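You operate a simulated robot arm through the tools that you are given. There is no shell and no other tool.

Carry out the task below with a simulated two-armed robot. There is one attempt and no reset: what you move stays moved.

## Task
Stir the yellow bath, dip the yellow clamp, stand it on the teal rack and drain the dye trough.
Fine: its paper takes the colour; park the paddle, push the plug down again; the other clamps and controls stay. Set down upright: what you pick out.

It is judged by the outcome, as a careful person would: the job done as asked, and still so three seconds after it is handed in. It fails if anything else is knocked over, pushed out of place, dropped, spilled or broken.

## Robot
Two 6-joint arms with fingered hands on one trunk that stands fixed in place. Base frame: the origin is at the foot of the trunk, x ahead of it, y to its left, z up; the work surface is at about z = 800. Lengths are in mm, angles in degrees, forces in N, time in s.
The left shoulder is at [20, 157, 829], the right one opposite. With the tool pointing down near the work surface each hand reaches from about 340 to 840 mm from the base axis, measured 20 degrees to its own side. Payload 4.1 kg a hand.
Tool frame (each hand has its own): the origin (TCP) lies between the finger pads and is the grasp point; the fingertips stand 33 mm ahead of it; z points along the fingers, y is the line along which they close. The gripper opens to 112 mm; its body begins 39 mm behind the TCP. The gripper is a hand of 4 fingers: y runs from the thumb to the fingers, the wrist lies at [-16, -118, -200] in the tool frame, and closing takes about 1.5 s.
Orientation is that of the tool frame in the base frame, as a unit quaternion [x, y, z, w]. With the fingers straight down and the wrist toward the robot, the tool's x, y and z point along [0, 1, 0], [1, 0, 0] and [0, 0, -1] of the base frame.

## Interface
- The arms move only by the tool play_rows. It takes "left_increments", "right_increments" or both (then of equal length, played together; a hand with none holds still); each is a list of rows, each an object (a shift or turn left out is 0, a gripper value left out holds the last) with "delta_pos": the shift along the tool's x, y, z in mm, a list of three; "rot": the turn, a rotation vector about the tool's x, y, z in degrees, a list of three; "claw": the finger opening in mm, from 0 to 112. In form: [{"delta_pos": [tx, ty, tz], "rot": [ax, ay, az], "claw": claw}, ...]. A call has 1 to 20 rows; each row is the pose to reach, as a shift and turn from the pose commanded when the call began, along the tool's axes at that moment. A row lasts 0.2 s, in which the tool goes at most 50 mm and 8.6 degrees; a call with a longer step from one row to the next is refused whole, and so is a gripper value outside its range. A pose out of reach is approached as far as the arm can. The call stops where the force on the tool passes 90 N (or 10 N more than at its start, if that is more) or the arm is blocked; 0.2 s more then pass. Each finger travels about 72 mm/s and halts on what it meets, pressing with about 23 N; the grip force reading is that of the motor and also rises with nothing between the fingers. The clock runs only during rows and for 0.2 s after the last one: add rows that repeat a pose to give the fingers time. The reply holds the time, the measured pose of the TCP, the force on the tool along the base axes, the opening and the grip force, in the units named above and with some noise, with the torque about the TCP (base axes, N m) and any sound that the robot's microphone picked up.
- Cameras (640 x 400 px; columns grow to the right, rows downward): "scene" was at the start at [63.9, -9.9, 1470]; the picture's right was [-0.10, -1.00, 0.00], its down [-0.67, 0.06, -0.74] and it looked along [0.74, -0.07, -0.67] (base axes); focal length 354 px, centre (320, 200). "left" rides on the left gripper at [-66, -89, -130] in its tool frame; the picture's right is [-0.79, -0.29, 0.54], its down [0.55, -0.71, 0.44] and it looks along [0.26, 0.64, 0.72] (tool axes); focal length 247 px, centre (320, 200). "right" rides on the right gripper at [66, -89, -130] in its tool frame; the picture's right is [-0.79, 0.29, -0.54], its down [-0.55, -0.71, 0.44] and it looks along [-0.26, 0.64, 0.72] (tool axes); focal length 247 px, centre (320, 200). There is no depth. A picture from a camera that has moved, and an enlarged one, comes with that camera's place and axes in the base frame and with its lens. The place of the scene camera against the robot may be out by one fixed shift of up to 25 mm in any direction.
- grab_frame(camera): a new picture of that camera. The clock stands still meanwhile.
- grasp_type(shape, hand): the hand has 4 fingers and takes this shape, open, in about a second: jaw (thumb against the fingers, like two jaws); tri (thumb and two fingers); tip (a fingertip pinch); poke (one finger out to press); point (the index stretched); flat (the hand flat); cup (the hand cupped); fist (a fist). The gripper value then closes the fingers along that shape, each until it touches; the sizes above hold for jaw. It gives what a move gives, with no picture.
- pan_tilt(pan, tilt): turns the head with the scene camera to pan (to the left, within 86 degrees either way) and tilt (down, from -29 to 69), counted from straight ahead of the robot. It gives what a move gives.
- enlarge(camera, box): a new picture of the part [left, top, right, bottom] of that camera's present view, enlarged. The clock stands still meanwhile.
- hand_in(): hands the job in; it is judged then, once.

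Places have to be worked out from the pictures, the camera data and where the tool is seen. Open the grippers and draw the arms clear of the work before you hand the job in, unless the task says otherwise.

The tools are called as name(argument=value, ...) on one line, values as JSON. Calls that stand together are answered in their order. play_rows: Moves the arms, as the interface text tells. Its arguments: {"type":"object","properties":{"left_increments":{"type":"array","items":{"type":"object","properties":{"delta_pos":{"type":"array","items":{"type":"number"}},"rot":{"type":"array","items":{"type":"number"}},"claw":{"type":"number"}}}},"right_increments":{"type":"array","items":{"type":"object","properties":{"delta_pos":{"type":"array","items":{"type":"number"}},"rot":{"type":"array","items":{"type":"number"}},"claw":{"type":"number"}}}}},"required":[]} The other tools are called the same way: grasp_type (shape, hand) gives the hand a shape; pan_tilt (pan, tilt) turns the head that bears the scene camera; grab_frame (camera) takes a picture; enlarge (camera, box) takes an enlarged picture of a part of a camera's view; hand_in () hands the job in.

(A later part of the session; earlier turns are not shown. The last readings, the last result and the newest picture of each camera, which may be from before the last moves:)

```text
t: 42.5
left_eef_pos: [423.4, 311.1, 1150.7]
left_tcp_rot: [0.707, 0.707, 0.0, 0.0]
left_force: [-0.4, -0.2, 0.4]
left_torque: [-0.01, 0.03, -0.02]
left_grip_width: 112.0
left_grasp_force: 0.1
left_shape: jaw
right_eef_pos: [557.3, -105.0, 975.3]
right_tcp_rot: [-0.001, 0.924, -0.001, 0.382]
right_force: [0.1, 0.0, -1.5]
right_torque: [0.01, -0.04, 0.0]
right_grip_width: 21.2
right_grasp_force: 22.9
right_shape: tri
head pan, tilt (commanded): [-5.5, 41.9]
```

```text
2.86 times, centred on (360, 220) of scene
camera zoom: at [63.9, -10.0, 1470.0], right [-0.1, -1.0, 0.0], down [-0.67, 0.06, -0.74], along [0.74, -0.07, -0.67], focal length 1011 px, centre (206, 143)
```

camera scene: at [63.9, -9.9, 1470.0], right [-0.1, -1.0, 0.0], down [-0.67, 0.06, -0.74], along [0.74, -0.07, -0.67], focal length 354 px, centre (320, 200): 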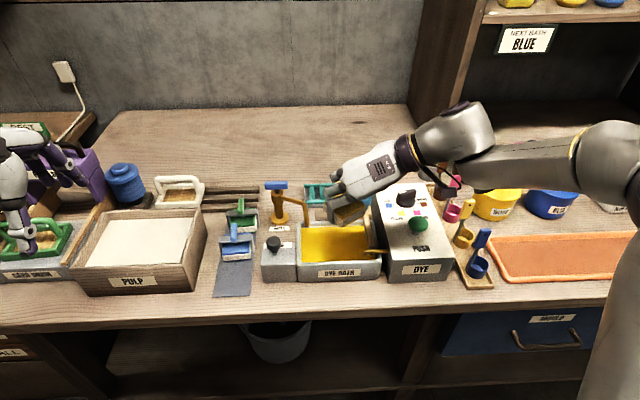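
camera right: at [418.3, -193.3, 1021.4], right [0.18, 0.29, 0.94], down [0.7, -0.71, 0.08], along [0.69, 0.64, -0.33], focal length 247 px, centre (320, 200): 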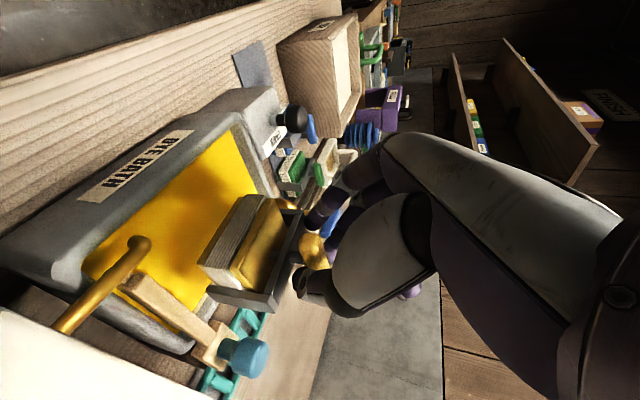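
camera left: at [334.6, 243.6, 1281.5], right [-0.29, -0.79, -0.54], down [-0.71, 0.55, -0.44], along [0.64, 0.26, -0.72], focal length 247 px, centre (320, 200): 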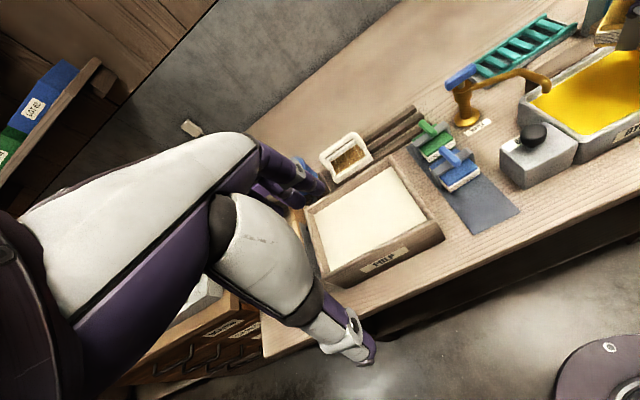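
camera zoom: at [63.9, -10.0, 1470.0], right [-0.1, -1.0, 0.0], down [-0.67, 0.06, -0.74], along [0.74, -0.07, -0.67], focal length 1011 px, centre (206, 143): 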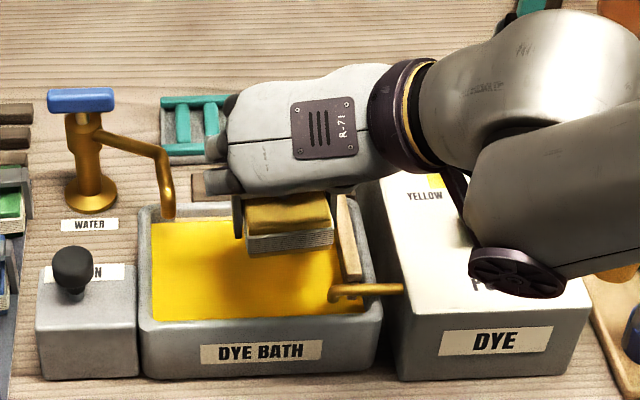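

The clamp is aligned over the bath. I'm unsure how close the right forearm is to the dye machine, so I'll bring the left hand back to its original place for a side view.

play_rows(left_increments=[{"delta_pos": [-30, 2, 0]}, {"delta_pos": [-60, 4, 0]}, {"delta_pos": [-90, 6, 0]}, {"delta_pos": [-120, 8, 0]}, {"delta_pos": [-150, 10, 0]}, {"delta_pos": [-150, 10, 0]}])

grab_frame(camera="left")

enlarge(camera="left", box=[440, 0, 640, 180])

grab_frame(camera="scene")

```text
t: 43.9
left_eef_pos: [435.9, 161.9, 1150.9]
left_tcp_rot: [0.707, 0.707, 0.0, 0.0]
left_force: [0.0, -0.5, 0.0]
left_torque: [-0.03, -0.02, 0.03]
left_grip_width: 111.6
left_grasp_force: 0.2
left_shape: jaw
right_eef_pos: [556.7, -104.4, 976.2]
right_tcp_rot: [0.0, 0.924, 0.0, 0.383]
right_force: [-0.2, 0.4, -0.4]
right_torque: [0.02, 0.03, -0.01]
right_grip_width: 21.1
right_grasp_force: 22.5
right_shape: tri
head pan, tilt (commanded): [-5.5, 41.9]
```

```text
taken
camera left: at [345.5, 95.5, 1282.1], right [-0.29, -0.79, -0.54], down [-0.71, 0.55, -0.44], along [0.64, 0.26, -0.72], focal length 247 px, centre (320, 200)
```

left: 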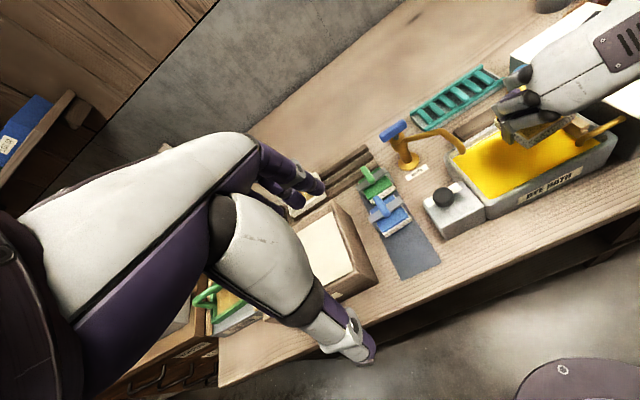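

```text
2.22 times, centred on (540, 90) of left
camera zoom: at [345.5, 95.5, 1282.1], right [-0.29, -0.79, -0.54], down [-0.71, 0.55, -0.44], along [0.64, 0.26, -0.72], focal length 549 px, centre (-169, 444)
```

zoom: 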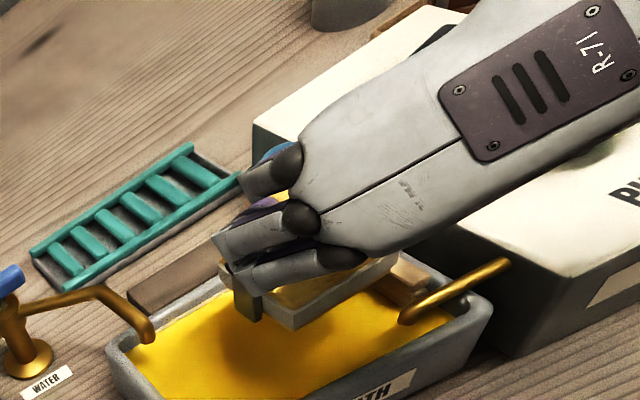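

```text
taken
camera scene: at [63.9, -9.8, 1470.0], right [-0.1, -1.0, 0.0], down [-0.67, 0.06, -0.74], along [0.74, -0.07, -0.67], focal length 354 px, centre (320, 200)
```

scene: 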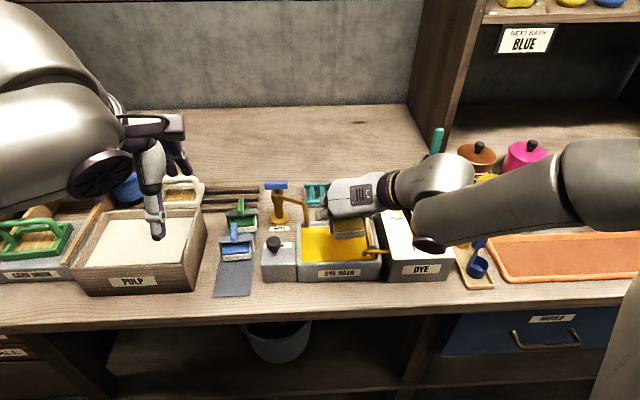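

The forearm is well above the dye machine. I'll zoom in on the clamp from both cameras to locate it precisely before lowering.

enlarge(camera="left", box=[480, 80, 640, 180])

enlarge(camera="right", box=[180, 170, 340, 330])

enlarge(camera="scene", box=[290, 190, 400, 280])

```text
4.00 times, centred on (560, 130) of left
camera zoom: at [345.5, 95.5, 1282.1], right [-0.29, -0.79, -0.54], down [-0.71, 0.55, -0.44], along [0.64, 0.26, -0.72], focal length 988 px, centre (-640, 480)
```

zoom: 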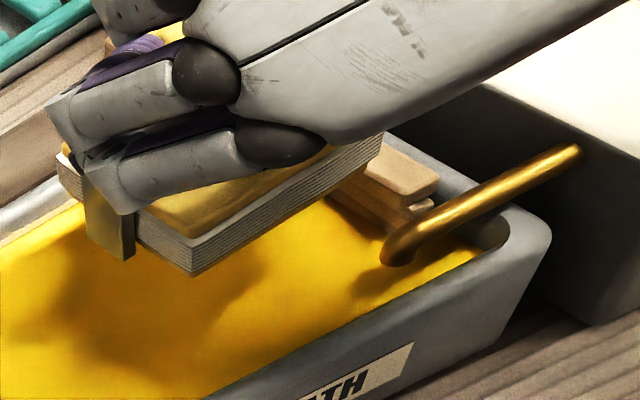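

```text
2.50 times, centred on (260, 250) of right
camera zoom: at [418.5, -193.2, 1021.4], right [0.18, 0.29, 0.94], down [0.7, -0.71, 0.08], along [0.69, 0.64, -0.33], focal length 617 px, centre (470, 75)
```

zoom: 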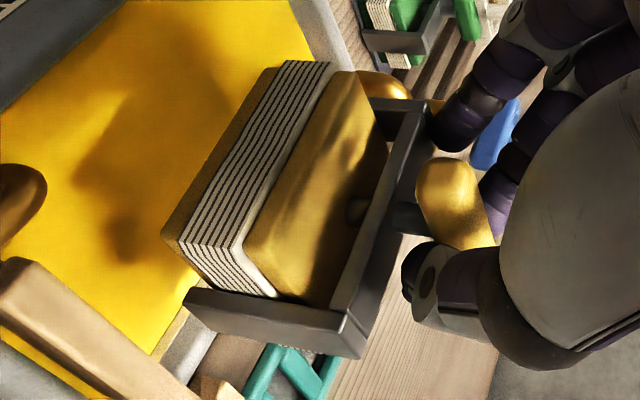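

```text
4.44 times, centred on (345, 235) of scene
camera zoom: at [63.9, -9.8, 1470.0], right [-0.1, -1.0, 0.0], down [-0.67, 0.06, -0.74], along [0.74, -0.07, -0.67], focal length 1573 px, centre (209, 44)
```

zoom: 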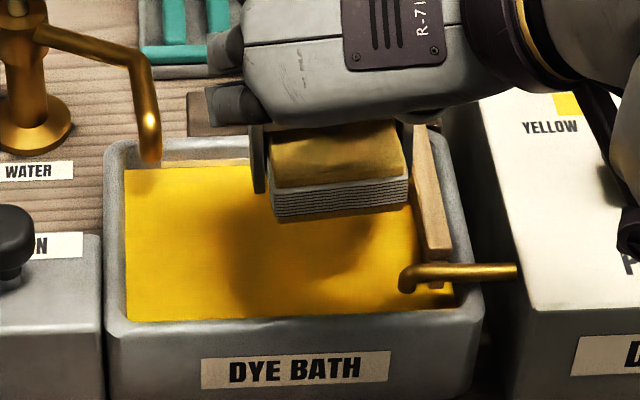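

Triangulating the corners shows the clamp is rolled about 6° (left side low), centre ≈ (566,−118), bottom ≈ 73 mm below the TCP. I'll roll the hand +6° to level it, shift it to the bath middle, and lower to just above the rim.

play_rows(right_increments=[{"delta_pos": [0, 4, 0], "rot": [-1.4, 0, 1.4]}, {"delta_pos": [-1, 9, 1], "rot": [-2.8, 0, 2.8]}, {"delta_pos": [-2, 13.5, 2], "rot": [-4.1, 0, 4.1]}, {"delta_pos": [5, 13.5, 9], "rot": [-4.1, 0, 4.1]}, {"delta_pos": [12, 13.5, 16], "rot": [-4.1, 0, 4.1]}, {"delta_pos": [19, 13.5, 23], "rot": [-4.1, 0, 4.1]}, {"delta_pos": [26, 13.5, 30], "rot": [-4.1, 0, 4.1]}, {"delta_pos": [26, 13.5, 30], "rot": [-4.1, 0, 4.1]}])

enlarge(camera="left", box=[480, 80, 640, 180])

enlarge(camera="right", box=[180, 170, 340, 330])

enlarge(camera="scene", box=[290, 190, 400, 280])

```text
t: 45.7
left_eef_pos: [434.7, 161.3, 1150.8]
left_tcp_rot: [0.707, 0.707, 0.0, 0.0]
left_force: [-0.6, -1.1, -0.3]
left_torque: [-0.02, 0.0, -0.02]
left_grip_width: 111.9
left_grasp_force: 0.0
left_shape: jaw
right_eef_pos: [560.4, -91.2, 936.5]
right_tcp_rot: [0.02, 0.923, 0.047, 0.381]
right_force: [0.4, -0.5, -1.0]
right_torque: [0.01, 0.0, 0.0]
right_grip_width: 21.1
right_grasp_force: 23.2
right_shape: tri
head pan, tilt (commanded): [-5.5, 41.9]
```

```text
4.00 times, centred on (560, 130) of left
camera zoom: at [345.5, 95.7, 1282.1], right [-0.29, -0.79, -0.54], down [-0.71, 0.55, -0.44], along [0.64, 0.26, -0.72], focal length 988 px, centre (-640, 480)
```

zoom: 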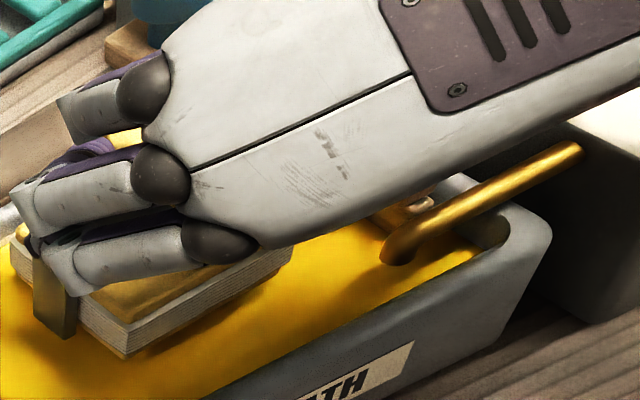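

```text
2.50 times, centred on (260, 250) of right
camera zoom: at [421.7, -184.2, 973.3], right [0.18, 0.19, 0.97], down [0.7, -0.72, 0.01], along [0.69, 0.67, -0.26], focal length 617 px, centre (470, 75)
```

zoom: 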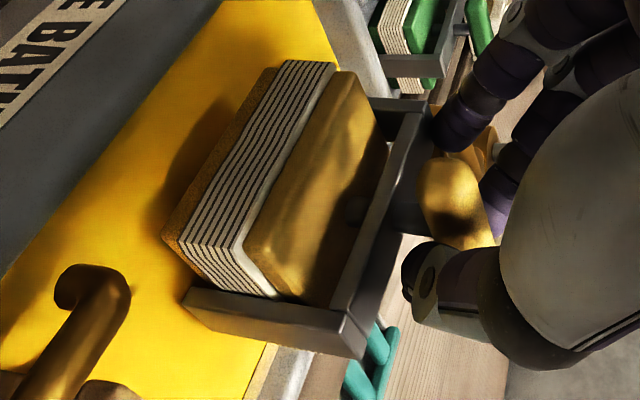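

```text
4.44 times, centred on (345, 235) of scene
camera zoom: at [63.9, -9.9, 1470.0], right [-0.1, -1.0, 0.0], down [-0.67, 0.06, -0.74], along [0.74, -0.07, -0.67], focal length 1573 px, centre (209, 44)
```

zoom: 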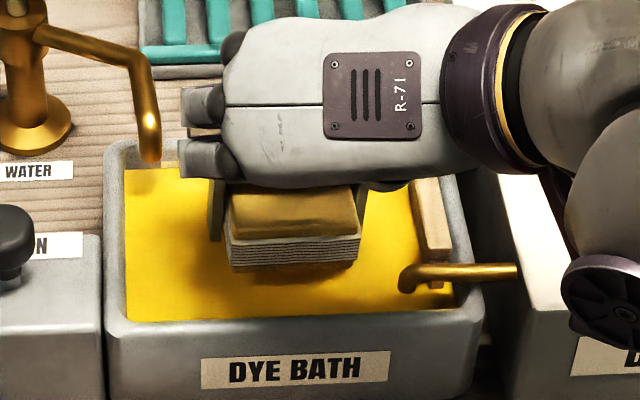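

The clamp is now level, centred at ≈(571,−97), bottom ≈ z 863. I'll lower it 30 mm into the dye (moving 5 mm further from the water spout) and look.

play_rows(right_increments=[{"delta_pos": [3.9, -5.6, 3.9]}, {"delta_pos": [9.5, -6.4, 9.5]}, {"delta_pos": [15.1, -7.2, 15.1]}, {"delta_pos": [20.7, -8, 20.7]}, {"delta_pos": [20.7, -8, 20.7]}])

enlarge(camera="right", box=[180, 170, 340, 330])

enlarge(camera="scene", box=[290, 190, 400, 280])

enlarge(camera="left", box=[440, 80, 640, 205])

```text
t: 46.9
left_eef_pos: [433.2, 162.2, 1151.1]
left_tcp_rot: [0.707, 0.707, 0.0, 0.0]
left_force: [-0.4, 0.4, -0.7]
left_torque: [-0.02, 0.0, -0.02]
left_grip_width: 111.8
left_grasp_force: 0.0
left_shape: jaw
right_eef_pos: [559.6, -96.2, 905.3]
right_tcp_rot: [0.018, 0.923, 0.047, 0.383]
right_force: [0.0, 0.6, -1.4]
right_torque: [0.02, 0.02, 0.06]
right_grip_width: 21.1
right_grasp_force: 23.1
right_shape: tri
head pan, tilt (commanded): [-5.5, 41.9]
```

```text
2.50 times, centred on (260, 250) of right
camera zoom: at [420.7, -188.5, 943.4], right [0.18, 0.19, 0.97], down [0.7, -0.71, 0.01], along [0.69, 0.67, -0.26], focal length 617 px, centre (470, 75)
```

zoom: 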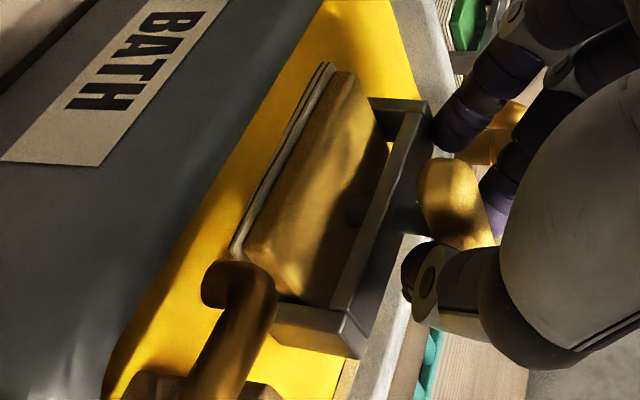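

```text
4.44 times, centred on (345, 235) of scene
camera zoom: at [63.9, -9.9, 1470.0], right [-0.1, -1.0, 0.0], down [-0.67, 0.06, -0.74], along [0.74, -0.07, -0.67], focal length 1573 px, centre (209, 44)
```

zoom: 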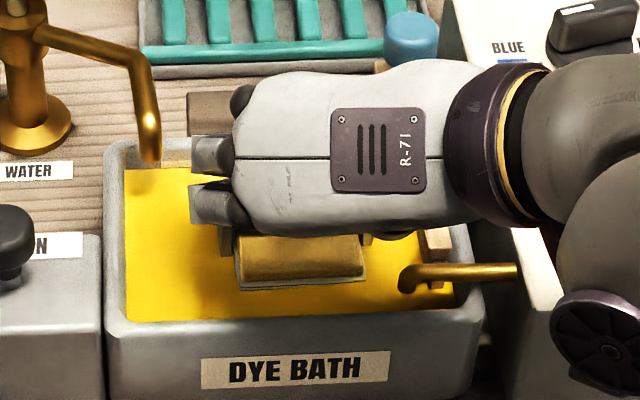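

```text
3.20 times, centred on (540, 142) of left
camera zoom: at [345.5, 95.7, 1282.1], right [-0.29, -0.79, -0.54], down [-0.71, 0.55, -0.44], along [0.64, 0.26, -0.72], focal length 790 px, centre (-384, 384)
```

zoom: 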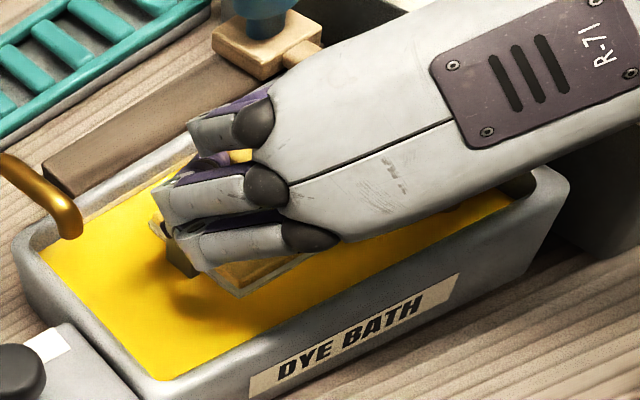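

The paper is mostly submerged with only its top edge showing. I'll lower a further 11 mm, hold about 2 s, and watch the force.

play_rows(right_increments=[{"delta_pos": [2.8, -0.4, 2.8]}, {"delta_pos": [5.3, -0.8, 5.3]}, {"delta_pos": [7.7, -1.1, 7.7]}, {"delta_pos": [7.7, -1.1, 7.7]}, {"delta_pos": [7.7, -1.1, 7.7]}, {"delta_pos": [7.7, -1.1, 7.7]}])

enlarge(camera="right", box=[180, 170, 340, 330])

enlarge(camera="scene", box=[290, 190, 400, 280])

```text
t: 48.3
left_eef_pos: [434.9, 163.4, 1150.8]
left_tcp_rot: [0.707, 0.707, -0.001, 0.0]
left_force: [-0.5, -0.2, -0.5]
left_torque: [0.01, 0.02, 0.03]
left_grip_width: 111.6
left_grasp_force: 0.1
left_shape: jaw
right_eef_pos: [559.5, -97.1, 894.3]
right_tcp_rot: [0.019, 0.923, 0.047, 0.382]
right_force: [0.1, -1.2, -0.8]
right_torque: [0.02, 0.04, -0.01]
right_grip_width: 21.0
right_grasp_force: 23.1
right_shape: tri
head pan, tilt (commanded): [-5.5, 41.9]
```

```text
2.50 times, centred on (260, 250) of right
camera zoom: at [421.1, -189.0, 931.8], right [0.18, 0.19, 0.97], down [0.7, -0.72, 0.01], along [0.69, 0.67, -0.26], focal length 617 px, centre (470, 75)
```

zoom: 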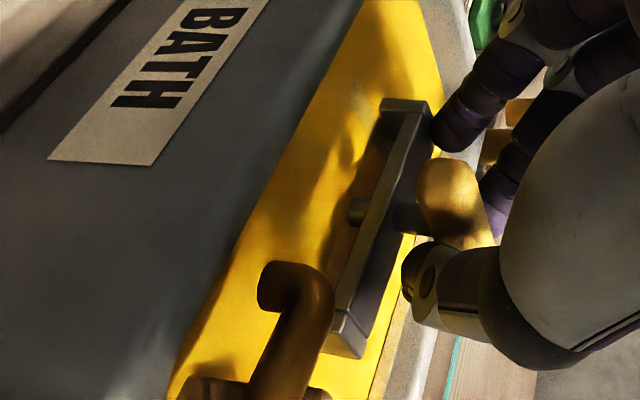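

```text
4.44 times, centred on (345, 235) of scene
camera zoom: at [63.9, -9.9, 1470.0], right [-0.1, -1.0, 0.0], down [-0.67, 0.06, -0.74], along [0.74, -0.07, -0.67], focal length 1573 px, centre (209, 44)
```

zoom: 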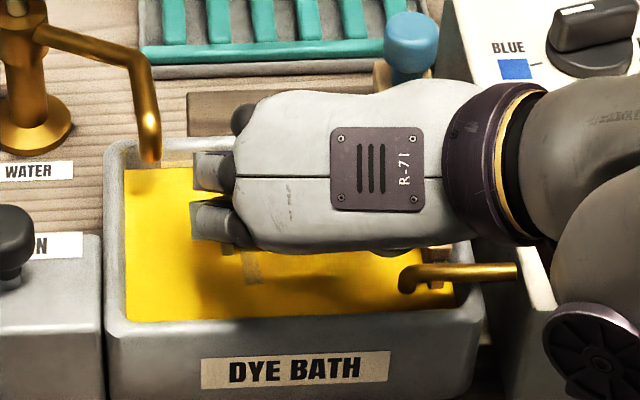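

The board and paper are now completely under the dye with no floor contact. I'll hold it there about 3 s more.

play_rows(right_increments=[{"claw": 0}, {"claw": 0}, {"claw": 0}, {"claw": 0}, {"claw": 0}, {"claw": 0}, {"claw": 0}, {"claw": 0}, {"claw": 0}, {"claw": 0}, {"claw": 0}, {"claw": 0}, {"claw": 0}, {"claw": 0}])

enlarge(camera="scene", box=[290, 190, 400, 280])

```text
t: 51.3
left_eef_pos: [434.0, 163.0, 1151.5]
left_tcp_rot: [0.707, 0.707, 0.0, -0.001]
left_force: [-0.5, 1.5, 0.6]
left_torque: [0.02, -0.02, 0.0]
left_grip_width: 111.6
left_grasp_force: 0.1
left_shape: jaw
right_eef_pos: [559.5, -96.9, 895.2]
right_tcp_rot: [0.019, 0.923, 0.046, 0.382]
right_force: [-0.4, -0.9, -1.1]
right_torque: [-0.02, 0.02, 0.01]
right_grip_width: 21.2
right_grasp_force: 22.8
right_shape: tri
head pan, tilt (commanded): [-5.5, 41.9]
```

```text
4.44 times, centred on (345, 235) of scene
camera zoom: at [63.9, -9.9, 1470.0], right [-0.1, -1.0, 0.0], down [-0.67, 0.06, -0.74], along [0.74, -0.07, -0.67], focal length 1573 px, centre (209, 44)
```

zoom: 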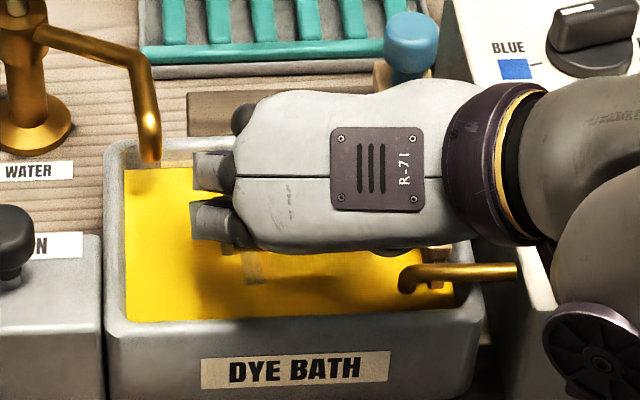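

Now I'll lift it slowly out above the bath and let it drip there.

play_rows(right_increments=[{"delta_pos": [-5, 0.7, -5]}, {"delta_pos": [-10, 1.4, -10]}, {"delta_pos": [-15, 2.1, -15]}, {"delta_pos": [-20, 2.9, -20]}, {"delta_pos": [-25, 3.6, -25]}, {"delta_pos": [-30, 4.3, -30]}, {"delta_pos": [-35.2, 5, -35.2]}, {"delta_pos": [-35.2, 5, -35.2]}, {"delta_pos": [-35.2, 5, -35.2]}, {"delta_pos": [-35.2, 5, -35.2]}, {"delta_pos": [-35.2, 5, -35.2]}, {"delta_pos": [-35.2, 5, -35.2]}, {"delta_pos": [-35.2, 5, -35.2]}, {"delta_pos": [-35.2, 5, -35.2]}])

enlarge(camera="right", box=[180, 170, 340, 330])

enlarge(camera="scene", box=[290, 190, 400, 280])

enlarge(camera="left", box=[480, 80, 640, 180])

```text
t: 54.3
left_eef_pos: [434.1, 163.2, 1150.6]
left_tcp_rot: [0.708, 0.707, -0.001, 0.0]
left_force: [0.2, 1.6, 0.6]
left_torque: [0.01, -0.03, 0.01]
left_grip_width: 111.7
left_grasp_force: 0.0
left_shape: jaw
right_eef_pos: [557.7, -97.6, 945.7]
right_tcp_rot: [0.019, 0.923, 0.047, 0.382]
right_force: [-0.4, -0.5, -1.6]
right_torque: [0.0, -0.01, 0.02]
right_grip_width: 21.1
right_grasp_force: 23.4
right_shape: tri
head pan, tilt (commanded): [-5.5, 41.9]
```

```text
2.50 times, centred on (260, 250) of right
camera zoom: at [420.4, -189.4, 982.0], right [0.18, 0.19, 0.97], down [0.7, -0.72, 0.01], along [0.69, 0.67, -0.26], focal length 617 px, centre (470, 75)
```

zoom: 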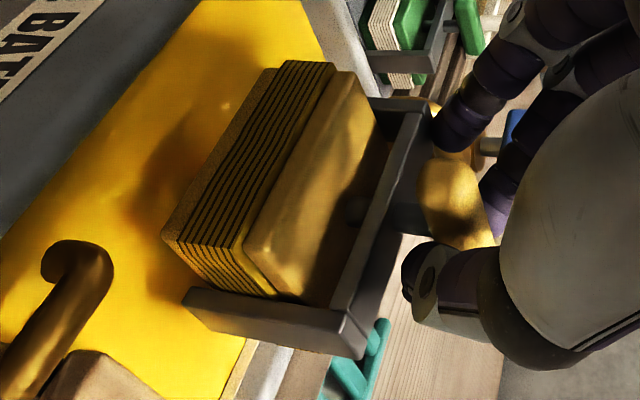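

```text
4.44 times, centred on (345, 235) of scene
camera zoom: at [63.9, -9.9, 1470.0], right [-0.1, -1.0, 0.0], down [-0.67, 0.06, -0.74], along [0.74, -0.07, -0.67], focal length 1573 px, centre (209, 44)
```

zoom: 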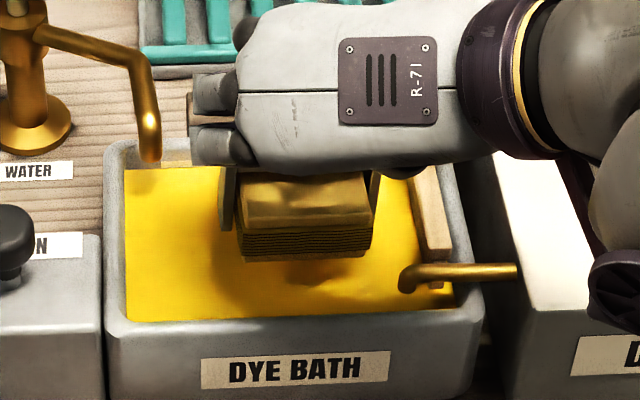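

```text
4.00 times, centred on (560, 130) of left
camera zoom: at [345.5, 95.7, 1282.0], right [-0.29, -0.79, -0.54], down [-0.71, 0.55, -0.44], along [0.64, 0.26, -0.72], focal length 988 px, centre (-640, 480)
```

zoom: 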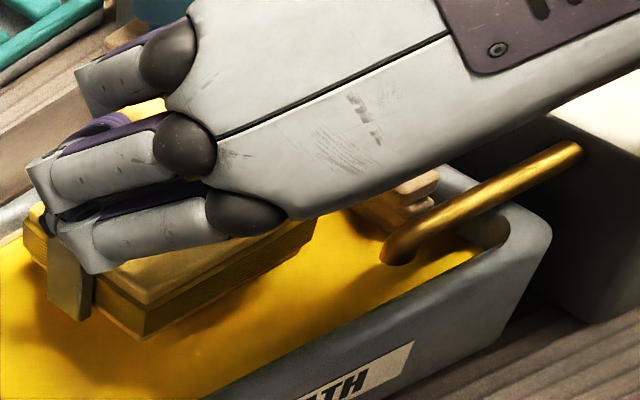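

The paper took the yellow colour and the clamp is still firmly held. I'll carry it level over the rail to above the rack at TCP (774,−127,962).

play_rows(right_increments=[{"delta_pos": [-11.3, 1.6, -11.3]}, {"delta_pos": [-27.7, 1.3, 5]}, {"delta_pos": [-44.1, 0.9, 21.4]}, {"delta_pos": [-60.5, 0.6, 37.7]}, {"delta_pos": [-76.8, 0.2, 54]}, {"delta_pos": [-93.2, -0.1, 70.4]}, {"delta_pos": [-109.6, -0.5, 86.7]}, {"delta_pos": [-126, -0.8, 103]}, {"delta_pos": [-139.4, -9.7, 115.1]}, {"delta_pos": [-152.8, -18.7, 127.2]}, {"delta_pos": [-166.1, -27.6, 139.3]}, {"delta_pos": [-166.1, -27.6, 139.3]}, {"delta_pos": [-166.1, -27.6, 139.3]}])

grab_frame(camera="right")

enlarge(camera="scene", box=[290, 130, 430, 240])

enlarge(camera="left", box=[380, 0, 580, 150])

```text
t: 57.1
left_eef_pos: [433.7, 163.0, 1150.0]
left_tcp_rot: [0.707, 0.707, -0.001, 0.001]
left_force: [-0.3, 1.2, 0.0]
left_torque: [0.03, 0.01, -0.02]
left_grip_width: 111.6
left_grasp_force: 0.1
left_shape: jaw
right_eef_pos: [775.6, -126.6, 960.8]
right_tcp_rot: [0.02, 0.923, 0.047, 0.382]
right_force: [0.0, 1.5, -0.5]
right_torque: [0.0, -0.01, -0.02]
right_grip_width: 20.9
right_grasp_force: 23.2
right_shape: tri
head pan, tilt (commanded): [-5.5, 41.9]
```

```text
taken
camera right: at [638.1, -218.3, 997.7], right [0.18, 0.19, 0.97], down [0.7, -0.71, 0.01], along [0.69, 0.67, -0.26], focal length 247 px, centre (320, 200)
```

right: 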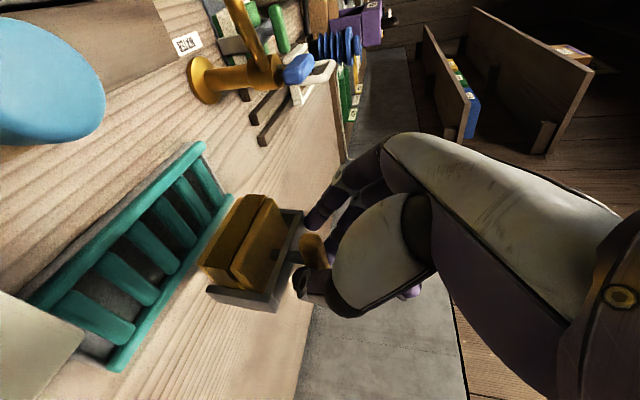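

```text
3.64 times, centred on (360, 185) of scene
camera zoom: at [63.9, -9.9, 1470.0], right [-0.1, -1.0, 0.0], down [-0.67, 0.06, -0.74], along [0.74, -0.07, -0.67], focal length 1287 px, centre (174, 254)
```

zoom: 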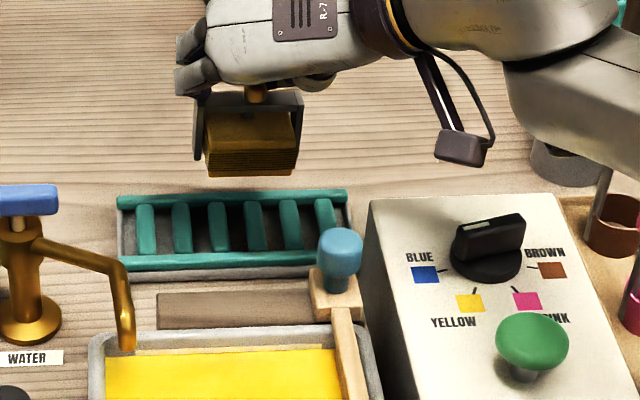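

```text
2.67 times, centred on (480, 75) of left
camera zoom: at [345.5, 95.7, 1282.0], right [-0.29, -0.79, -0.54], down [-0.71, 0.55, -0.44], along [0.64, 0.26, -0.72], focal length 659 px, centre (-107, 533)
```

zoom: 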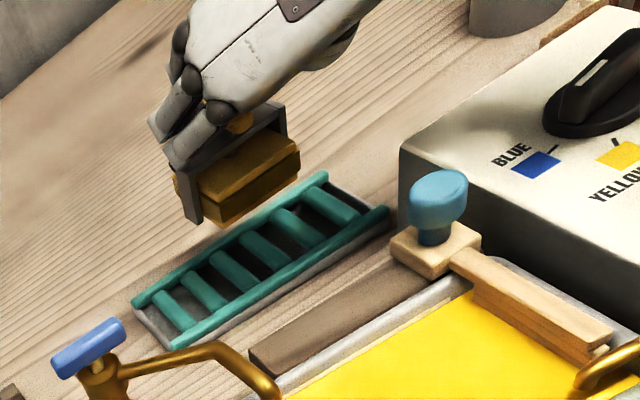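

The clamp is level above the rack and the camera mount clears the paddle knob. I'll lower to about 14 mm above the rack and check alignment.

play_rows(right_increments=[{"delta_pos": [8, -1.1, 8]}, {"delta_pos": [16, -2.3, 16]}, {"delta_pos": [24, -3.4, 24]}, {"delta_pos": [32, -4.6, 32]}, {"delta_pos": [40, -5.7, 38.5]}, {"delta_pos": [40, -5.7, 38.5]}])

grab_frame(camera="right")

enlarge(camera="scene", box=[290, 130, 430, 240])

enlarge(camera="left", box=[400, 20, 560, 140])

enlarge(camera="right", box=[130, 150, 330, 330])

```text
t: 58.5
left_eef_pos: [434.7, 162.6, 1149.9]
left_tcp_rot: [0.707, 0.707, 0.0, 0.0]
left_force: [0.5, -0.5, -0.3]
left_torque: [-0.01, 0.02, 0.03]
left_grip_width: 111.6
left_grasp_force: 0.0
left_shape: jaw
right_eef_pos: [775.5, -126.6, 904.5]
right_tcp_rot: [0.02, 0.923, 0.047, 0.382]
right_force: [-0.1, 1.0, -1.0]
right_torque: [0.0, 0.0, 0.02]
right_grip_width: 21.1
right_grasp_force: 23.0
right_shape: tri
head pan, tilt (commanded): [-5.5, 41.9]
```

```text
taken
camera right: at [636.2, -218.5, 941.9], right [0.18, 0.19, 0.97], down [0.7, -0.72, 0.01], along [0.69, 0.67, -0.26], focal length 247 px, centre (320, 200)
```

right: 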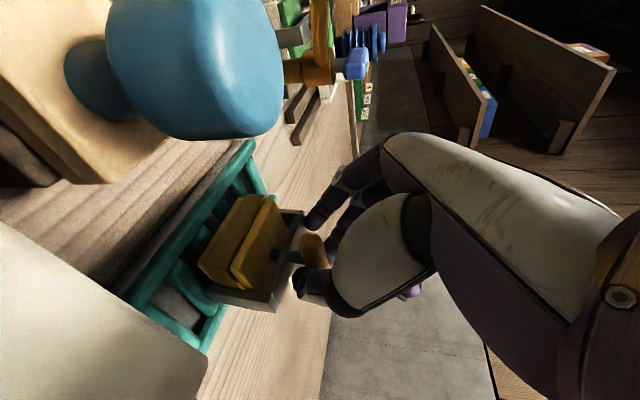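

```text
3.64 times, centred on (360, 185) of scene
camera zoom: at [63.9, -9.9, 1470.0], right [-0.1, -1.0, 0.0], down [-0.67, 0.06, -0.74], along [0.74, -0.07, -0.67], focal length 1287 px, centre (174, 254)
```

zoom: 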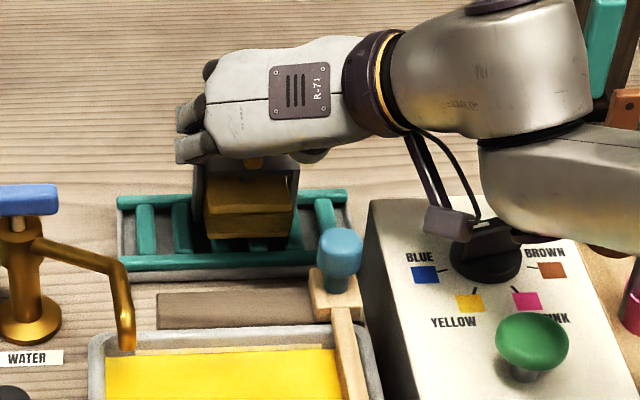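

```text
3.33 times, centred on (480, 80) of left
camera zoom: at [345.5, 95.7, 1282.0], right [-0.29, -0.79, -0.54], down [-0.71, 0.55, -0.44], along [0.64, 0.26, -0.72], focal length 823 px, centre (-213, 600)
```

zoom: 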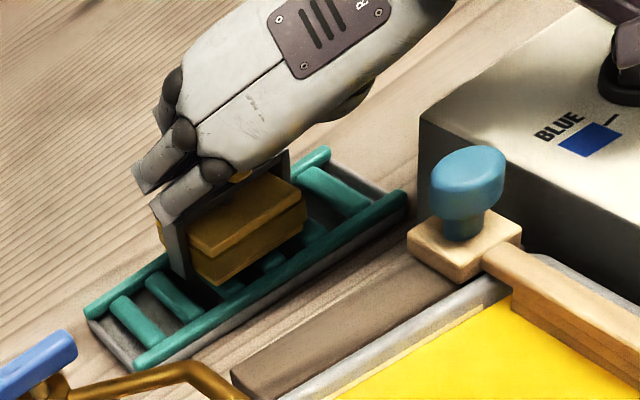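

```text
2.22 times, centred on (230, 240) of right
camera zoom: at [636.2, -218.5, 941.9], right [0.18, 0.19, 0.97], down [0.7, -0.72, 0.01], along [0.69, 0.67, -0.26], focal length 549 px, centre (520, 111)
```

zoom: 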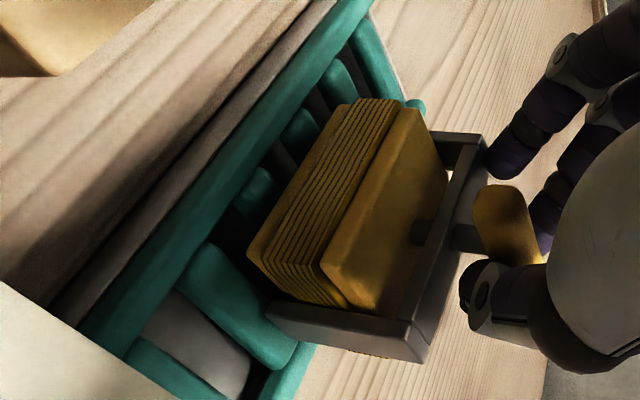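

The clamp is at x≈756–816, y≈−99…−161, bottom z≈832, over the rack (748–820, top ≈817). I'll lower 12 mm more while shifting 2 mm back toward centre, then feel for contact.

play_rows(right_increments=[{"delta_pos": [3.5, -0.4, 1]}, {"delta_pos": [5.6, -0.8, 3.5]}, {"delta_pos": [7.8, -1, 5.6]}, {"delta_pos": [9.9, -1.2, 7.1]}, {"delta_pos": [9.9, -1.2, 7.1]}])

enlarge(camera="right", box=[130, 150, 330, 330])

enlarge(camera="left", box=[400, 40, 520, 130])

```text
t: 59.7
left_eef_pos: [435.6, 163.3, 1150.8]
left_tcp_rot: [0.707, 0.707, 0.0, 0.0]
left_force: [-0.2, -0.3, -0.1]
left_torque: [0.02, -0.01, 0.04]
left_grip_width: 111.6
left_grasp_force: 0.1
left_shape: jaw
right_eef_pos: [772.0, -124.8, 897.1]
right_tcp_rot: [0.019, 0.922, 0.047, 0.385]
right_force: [-0.6, 1.8, 20.9]
right_torque: [0.22, -0.41, -0.02]
right_grip_width: 21.7
right_grasp_force: 23.1
right_shape: tri
head pan, tilt (commanded): [-5.5, 41.9]
```

```text
2.22 times, centred on (230, 240) of right
camera zoom: at [634.1, -218.1, 932.4], right [0.17, 0.19, 0.97], down [0.7, -0.72, 0.01], along [0.69, 0.67, -0.26], focal length 549 px, centre (520, 111)
```

zoom: 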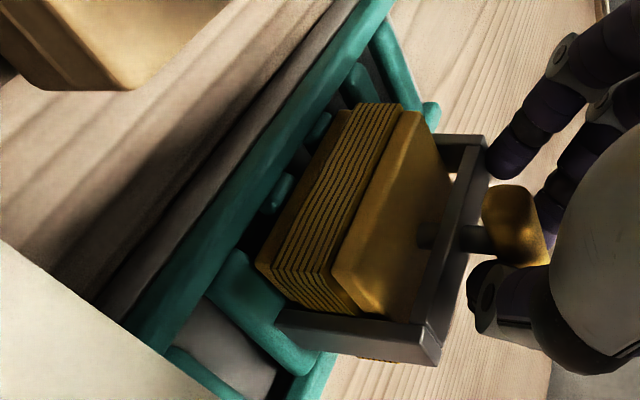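

```text
4.44 times, centred on (460, 85) of left
camera zoom: at [344.9, 95.8, 1282.2], right [-0.29, -0.79, -0.54], down [-0.71, 0.55, -0.44], along [0.64, 0.26, -0.72], focal length 1098 px, centre (-302, 711)
```

zoom: 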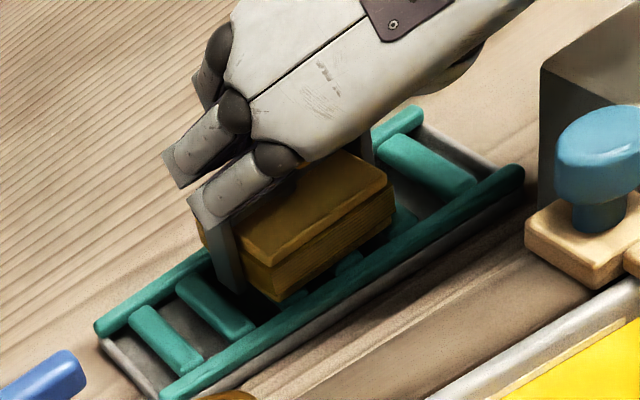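

Contact came early: 21 N upward at TCP z≈897. I'll back off 4 mm to relieve the press and examine how the clamp sits.

play_rows(right_increments=[{"delta_pos": [-1.4, 0.2, -1.4]}, {"delta_pos": [-2.8, 0.4, -2.8]}, {"delta_pos": [-2.8, 0.4, -2.8]}])

enlarge(camera="right", box=[170, 160, 330, 310])

enlarge(camera="scene", box=[310, 165, 390, 220])

enlarge(camera="left", box=[410, 50, 510, 120])

```text
t: 60.5
left_eef_pos: [433.8, 163.3, 1150.6]
left_tcp_rot: [0.707, 0.707, 0.0, 0.0]
left_force: [0.0, 0.6, 0.4]
left_torque: [0.02, 0.02, -0.07]
left_grip_width: 111.5
left_grasp_force: 0.1
left_shape: jaw
right_eef_pos: [772.4, -125.5, 896.9]
right_tcp_rot: [0.02, 0.923, 0.047, 0.382]
right_force: [3.0, 0.4, 10.4]
right_torque: [0.02, -0.29, -0.03]
right_grip_width: 22.0
right_grasp_force: 22.8
right_shape: tri
head pan, tilt (commanded): [-5.5, 41.9]
```

```text
2.67 times, centred on (250, 235) of right
camera zoom: at [633.7, -218.2, 933.7], right [0.18, 0.19, 0.96], down [0.7, -0.72, 0.01], along [0.69, 0.67, -0.26], focal length 659 px, centre (507, 107)
```

zoom: 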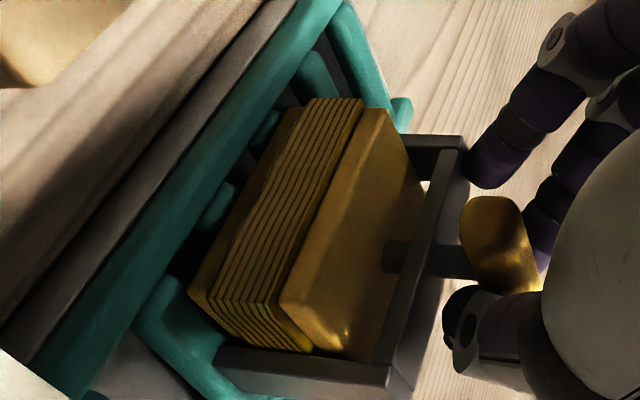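

```text
7.27 times, centred on (350, 192) of scene
camera zoom: at [63.6, -9.8, 1470.0], right [-0.1, -1.0, 0.0], down [-0.67, 0.06, -0.74], along [0.74, -0.07, -0.67], focal length 2574 px, centre (102, 254)
```

zoom: 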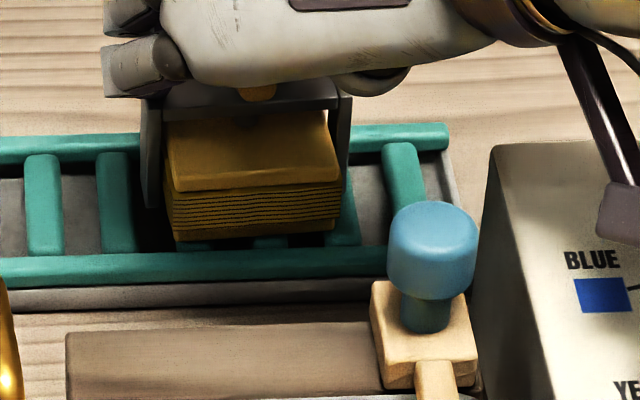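

```text
5.71 times, centred on (460, 85) of left
camera zoom: at [345.3, 95.8, 1282.1], right [-0.29, -0.79, -0.54], down [-0.71, 0.55, -0.44], along [0.64, 0.26, -0.72], focal length 1411 px, centre (-480, 857)
```

zoom: 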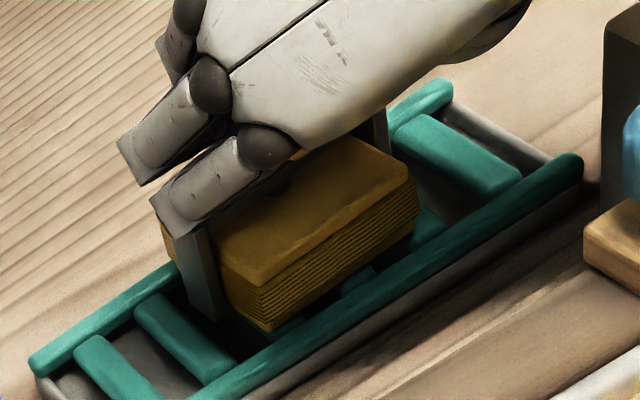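

The clamp's bottom edges sit on both rails (front edge x≈754, back ≈814, bottom z≈821). Remaining push is 10 N, so I'll ease up 3.5 mm to leave just a light touch.

play_rows(right_increments=[{"delta_pos": [-1.2, 0.2, -1.2]}, {"delta_pos": [-2.4, 0.3, -2.4]}, {"delta_pos": [-2.4, 0.3, -2.4]}])

enlarge(camera="scene", box=[310, 165, 390, 220])

enlarge(camera="right", box=[170, 160, 330, 310])

```text
t: 61.3
left_eef_pos: [433.9, 161.9, 1150.0]
left_tcp_rot: [0.707, 0.707, 0.0, 0.0]
left_force: [0.2, -0.3, 0.2]
left_torque: [-0.03, 0.01, 0.02]
left_grip_width: 111.9
left_grasp_force: 0.0
left_shape: jaw
right_eef_pos: [771.6, -126.2, 898.7]
right_tcp_rot: [0.019, 0.923, 0.047, 0.382]
right_force: [0.5, 0.2, -0.7]
right_torque: [0.02, 0.02, 0.04]
right_grip_width: 21.7
right_grasp_force: 23.0
right_shape: tri
head pan, tilt (commanded): [-5.5, 41.9]
```

```text
7.27 times, centred on (350, 192) of scene
camera zoom: at [63.9, -9.9, 1470.0], right [-0.1, -1.0, 0.0], down [-0.67, 0.06, -0.74], along [0.74, -0.07, -0.67], focal length 2574 px, centre (102, 254)
```

zoom: 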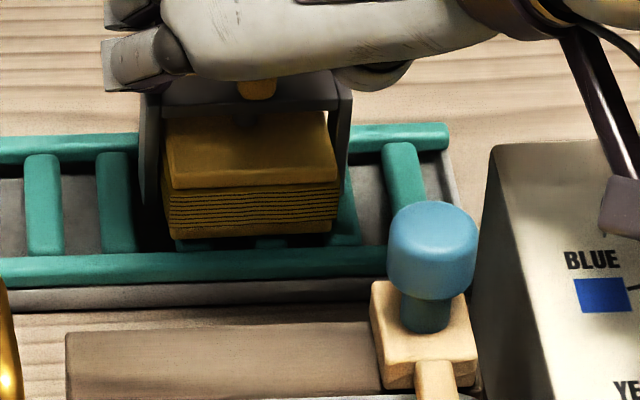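

```text
2.67 times, centred on (250, 235) of right
camera zoom: at [633.2, -218.4, 936.8], right [0.18, 0.19, 0.96], down [0.7, -0.71, 0.01], along [0.69, 0.67, -0.26], focal length 659 px, centre (507, 107)
```

zoom: 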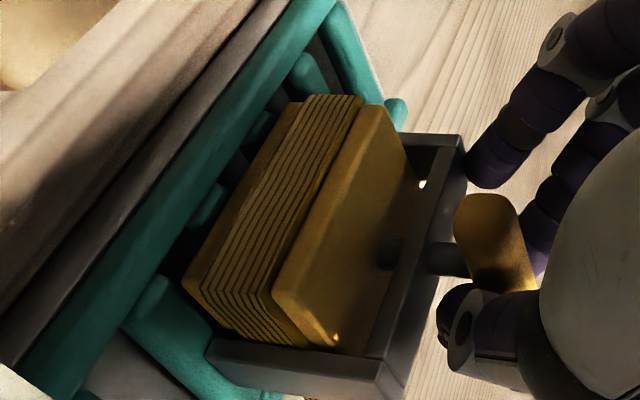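

The force is now essentially zero, i.e. the clamp is just touching. I'll check its pitch from the left camera before releasing.

enlarge(camera="left", box=[430, 60, 494, 100])

enlarge(camera="left", box=[410, 50, 510, 120])

```text
10.00 times, centred on (462, 80) of left
camera zoom: at [345.5, 95.6, 1282.0], right [-0.29, -0.79, -0.54], down [-0.71, 0.55, -0.44], along [0.64, 0.26, -0.72], focal length 2470 px, centre (-1100, 1400)
```

zoom: 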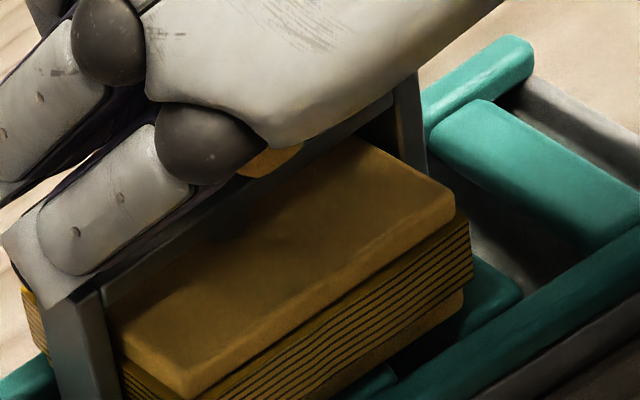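

```text
5.71 times, centred on (460, 85) of left
camera zoom: at [345.5, 95.6, 1282.0], right [-0.29, -0.79, -0.54], down [-0.71, 0.55, -0.44], along [0.64, 0.26, -0.72], focal length 1411 px, centre (-480, 857)
```

zoom: 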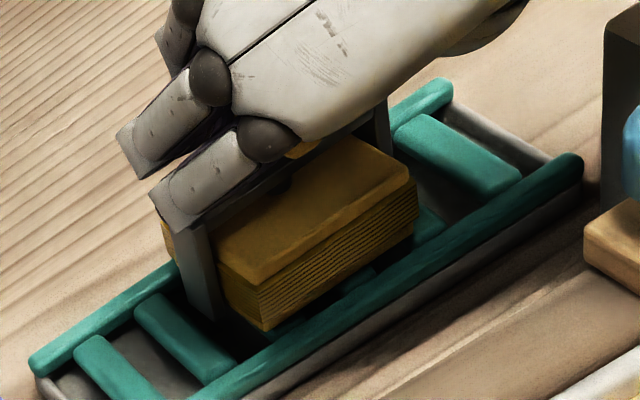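

The clamp is level in pitch and roll and just touching. I'll lower 1 mm and open the fingers gradually.

play_rows(right_increments=[{"delta_pos": [0.7, -0.1, 0.7]}, {"delta_pos": [0.7, -0.1, 0.7], "claw": 24}, {"delta_pos": [0.7, -0.1, 0.7], "claw": 30}, {"delta_pos": [0.7, -0.1, 0.7], "claw": 38}, {"delta_pos": [0.7, -0.1, 0.7], "claw": 48}, {"delta_pos": [0.7, -0.1, 0.7], "claw": 60}, {"delta_pos": [0.7, -0.1, 0.7], "claw": 70}, {"delta_pos": [0.7, -0.1, 0.7], "claw": 70}])

enlarge(camera="right", box=[150, 140, 350, 310])

enlarge(camera="left", box=[410, 50, 510, 120])

enlarge(camera="scene", box=[310, 165, 390, 220])

```text
t: 63.1
left_eef_pos: [434.5, 162.6, 1151.9]
left_tcp_rot: [0.707, 0.708, 0.0, 0.0]
left_force: [-0.5, 0.2, 0.2]
left_torque: [0.03, 0.01, 0.0]
left_grip_width: 111.5
left_grasp_force: 0.1
left_shape: jaw
right_eef_pos: [772.3, -125.1, 899.9]
right_tcp_rot: [0.019, 0.922, 0.046, 0.383]
right_force: [0.2, 0.0, -0.5]
right_torque: [0.0, 0.01, 0.0]
right_grip_width: 69.7
right_grasp_force: 0.0
right_shape: tri
head pan, tilt (commanded): [-5.5, 41.9]
```

```text
2.35 times, centred on (250, 225) of right
camera zoom: at [633.2, -218.5, 936.2], right [0.18, 0.19, 0.97], down [0.7, -0.71, 0.01], along [0.69, 0.67, -0.26], focal length 581 px, centre (485, 141)
```

zoom: 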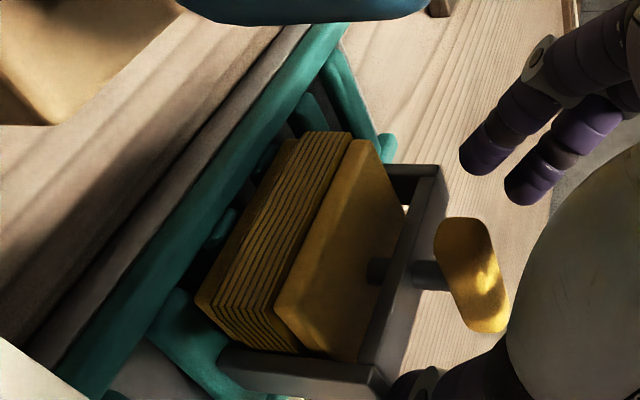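

```text
5.71 times, centred on (460, 85) of left
camera zoom: at [345.5, 95.7, 1282.1], right [-0.29, -0.79, -0.54], down [-0.71, 0.55, -0.44], along [0.64, 0.26, -0.72], focal length 1411 px, centre (-480, 857)
```

zoom: 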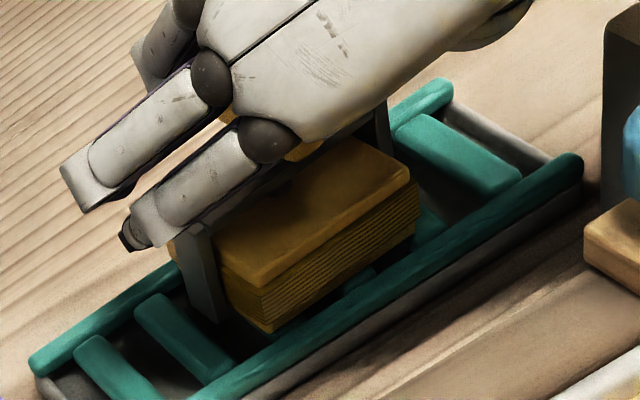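

```text
7.27 times, centred on (350, 192) of scene
camera zoom: at [63.9, -9.9, 1470.0], right [-0.1, -1.0, 0.0], down [-0.67, 0.06, -0.74], along [0.74, -0.07, -0.67], focal length 2574 px, centre (102, 254)
```

zoom: 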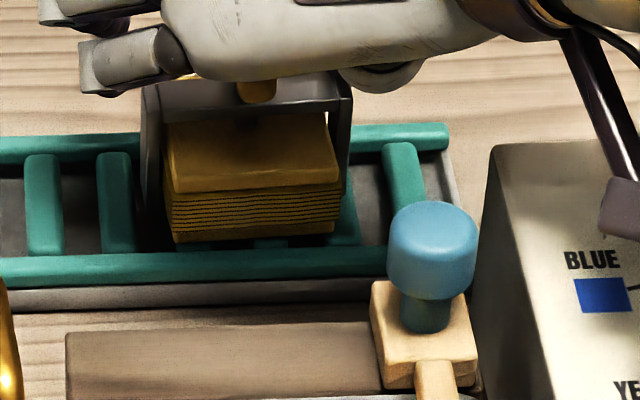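

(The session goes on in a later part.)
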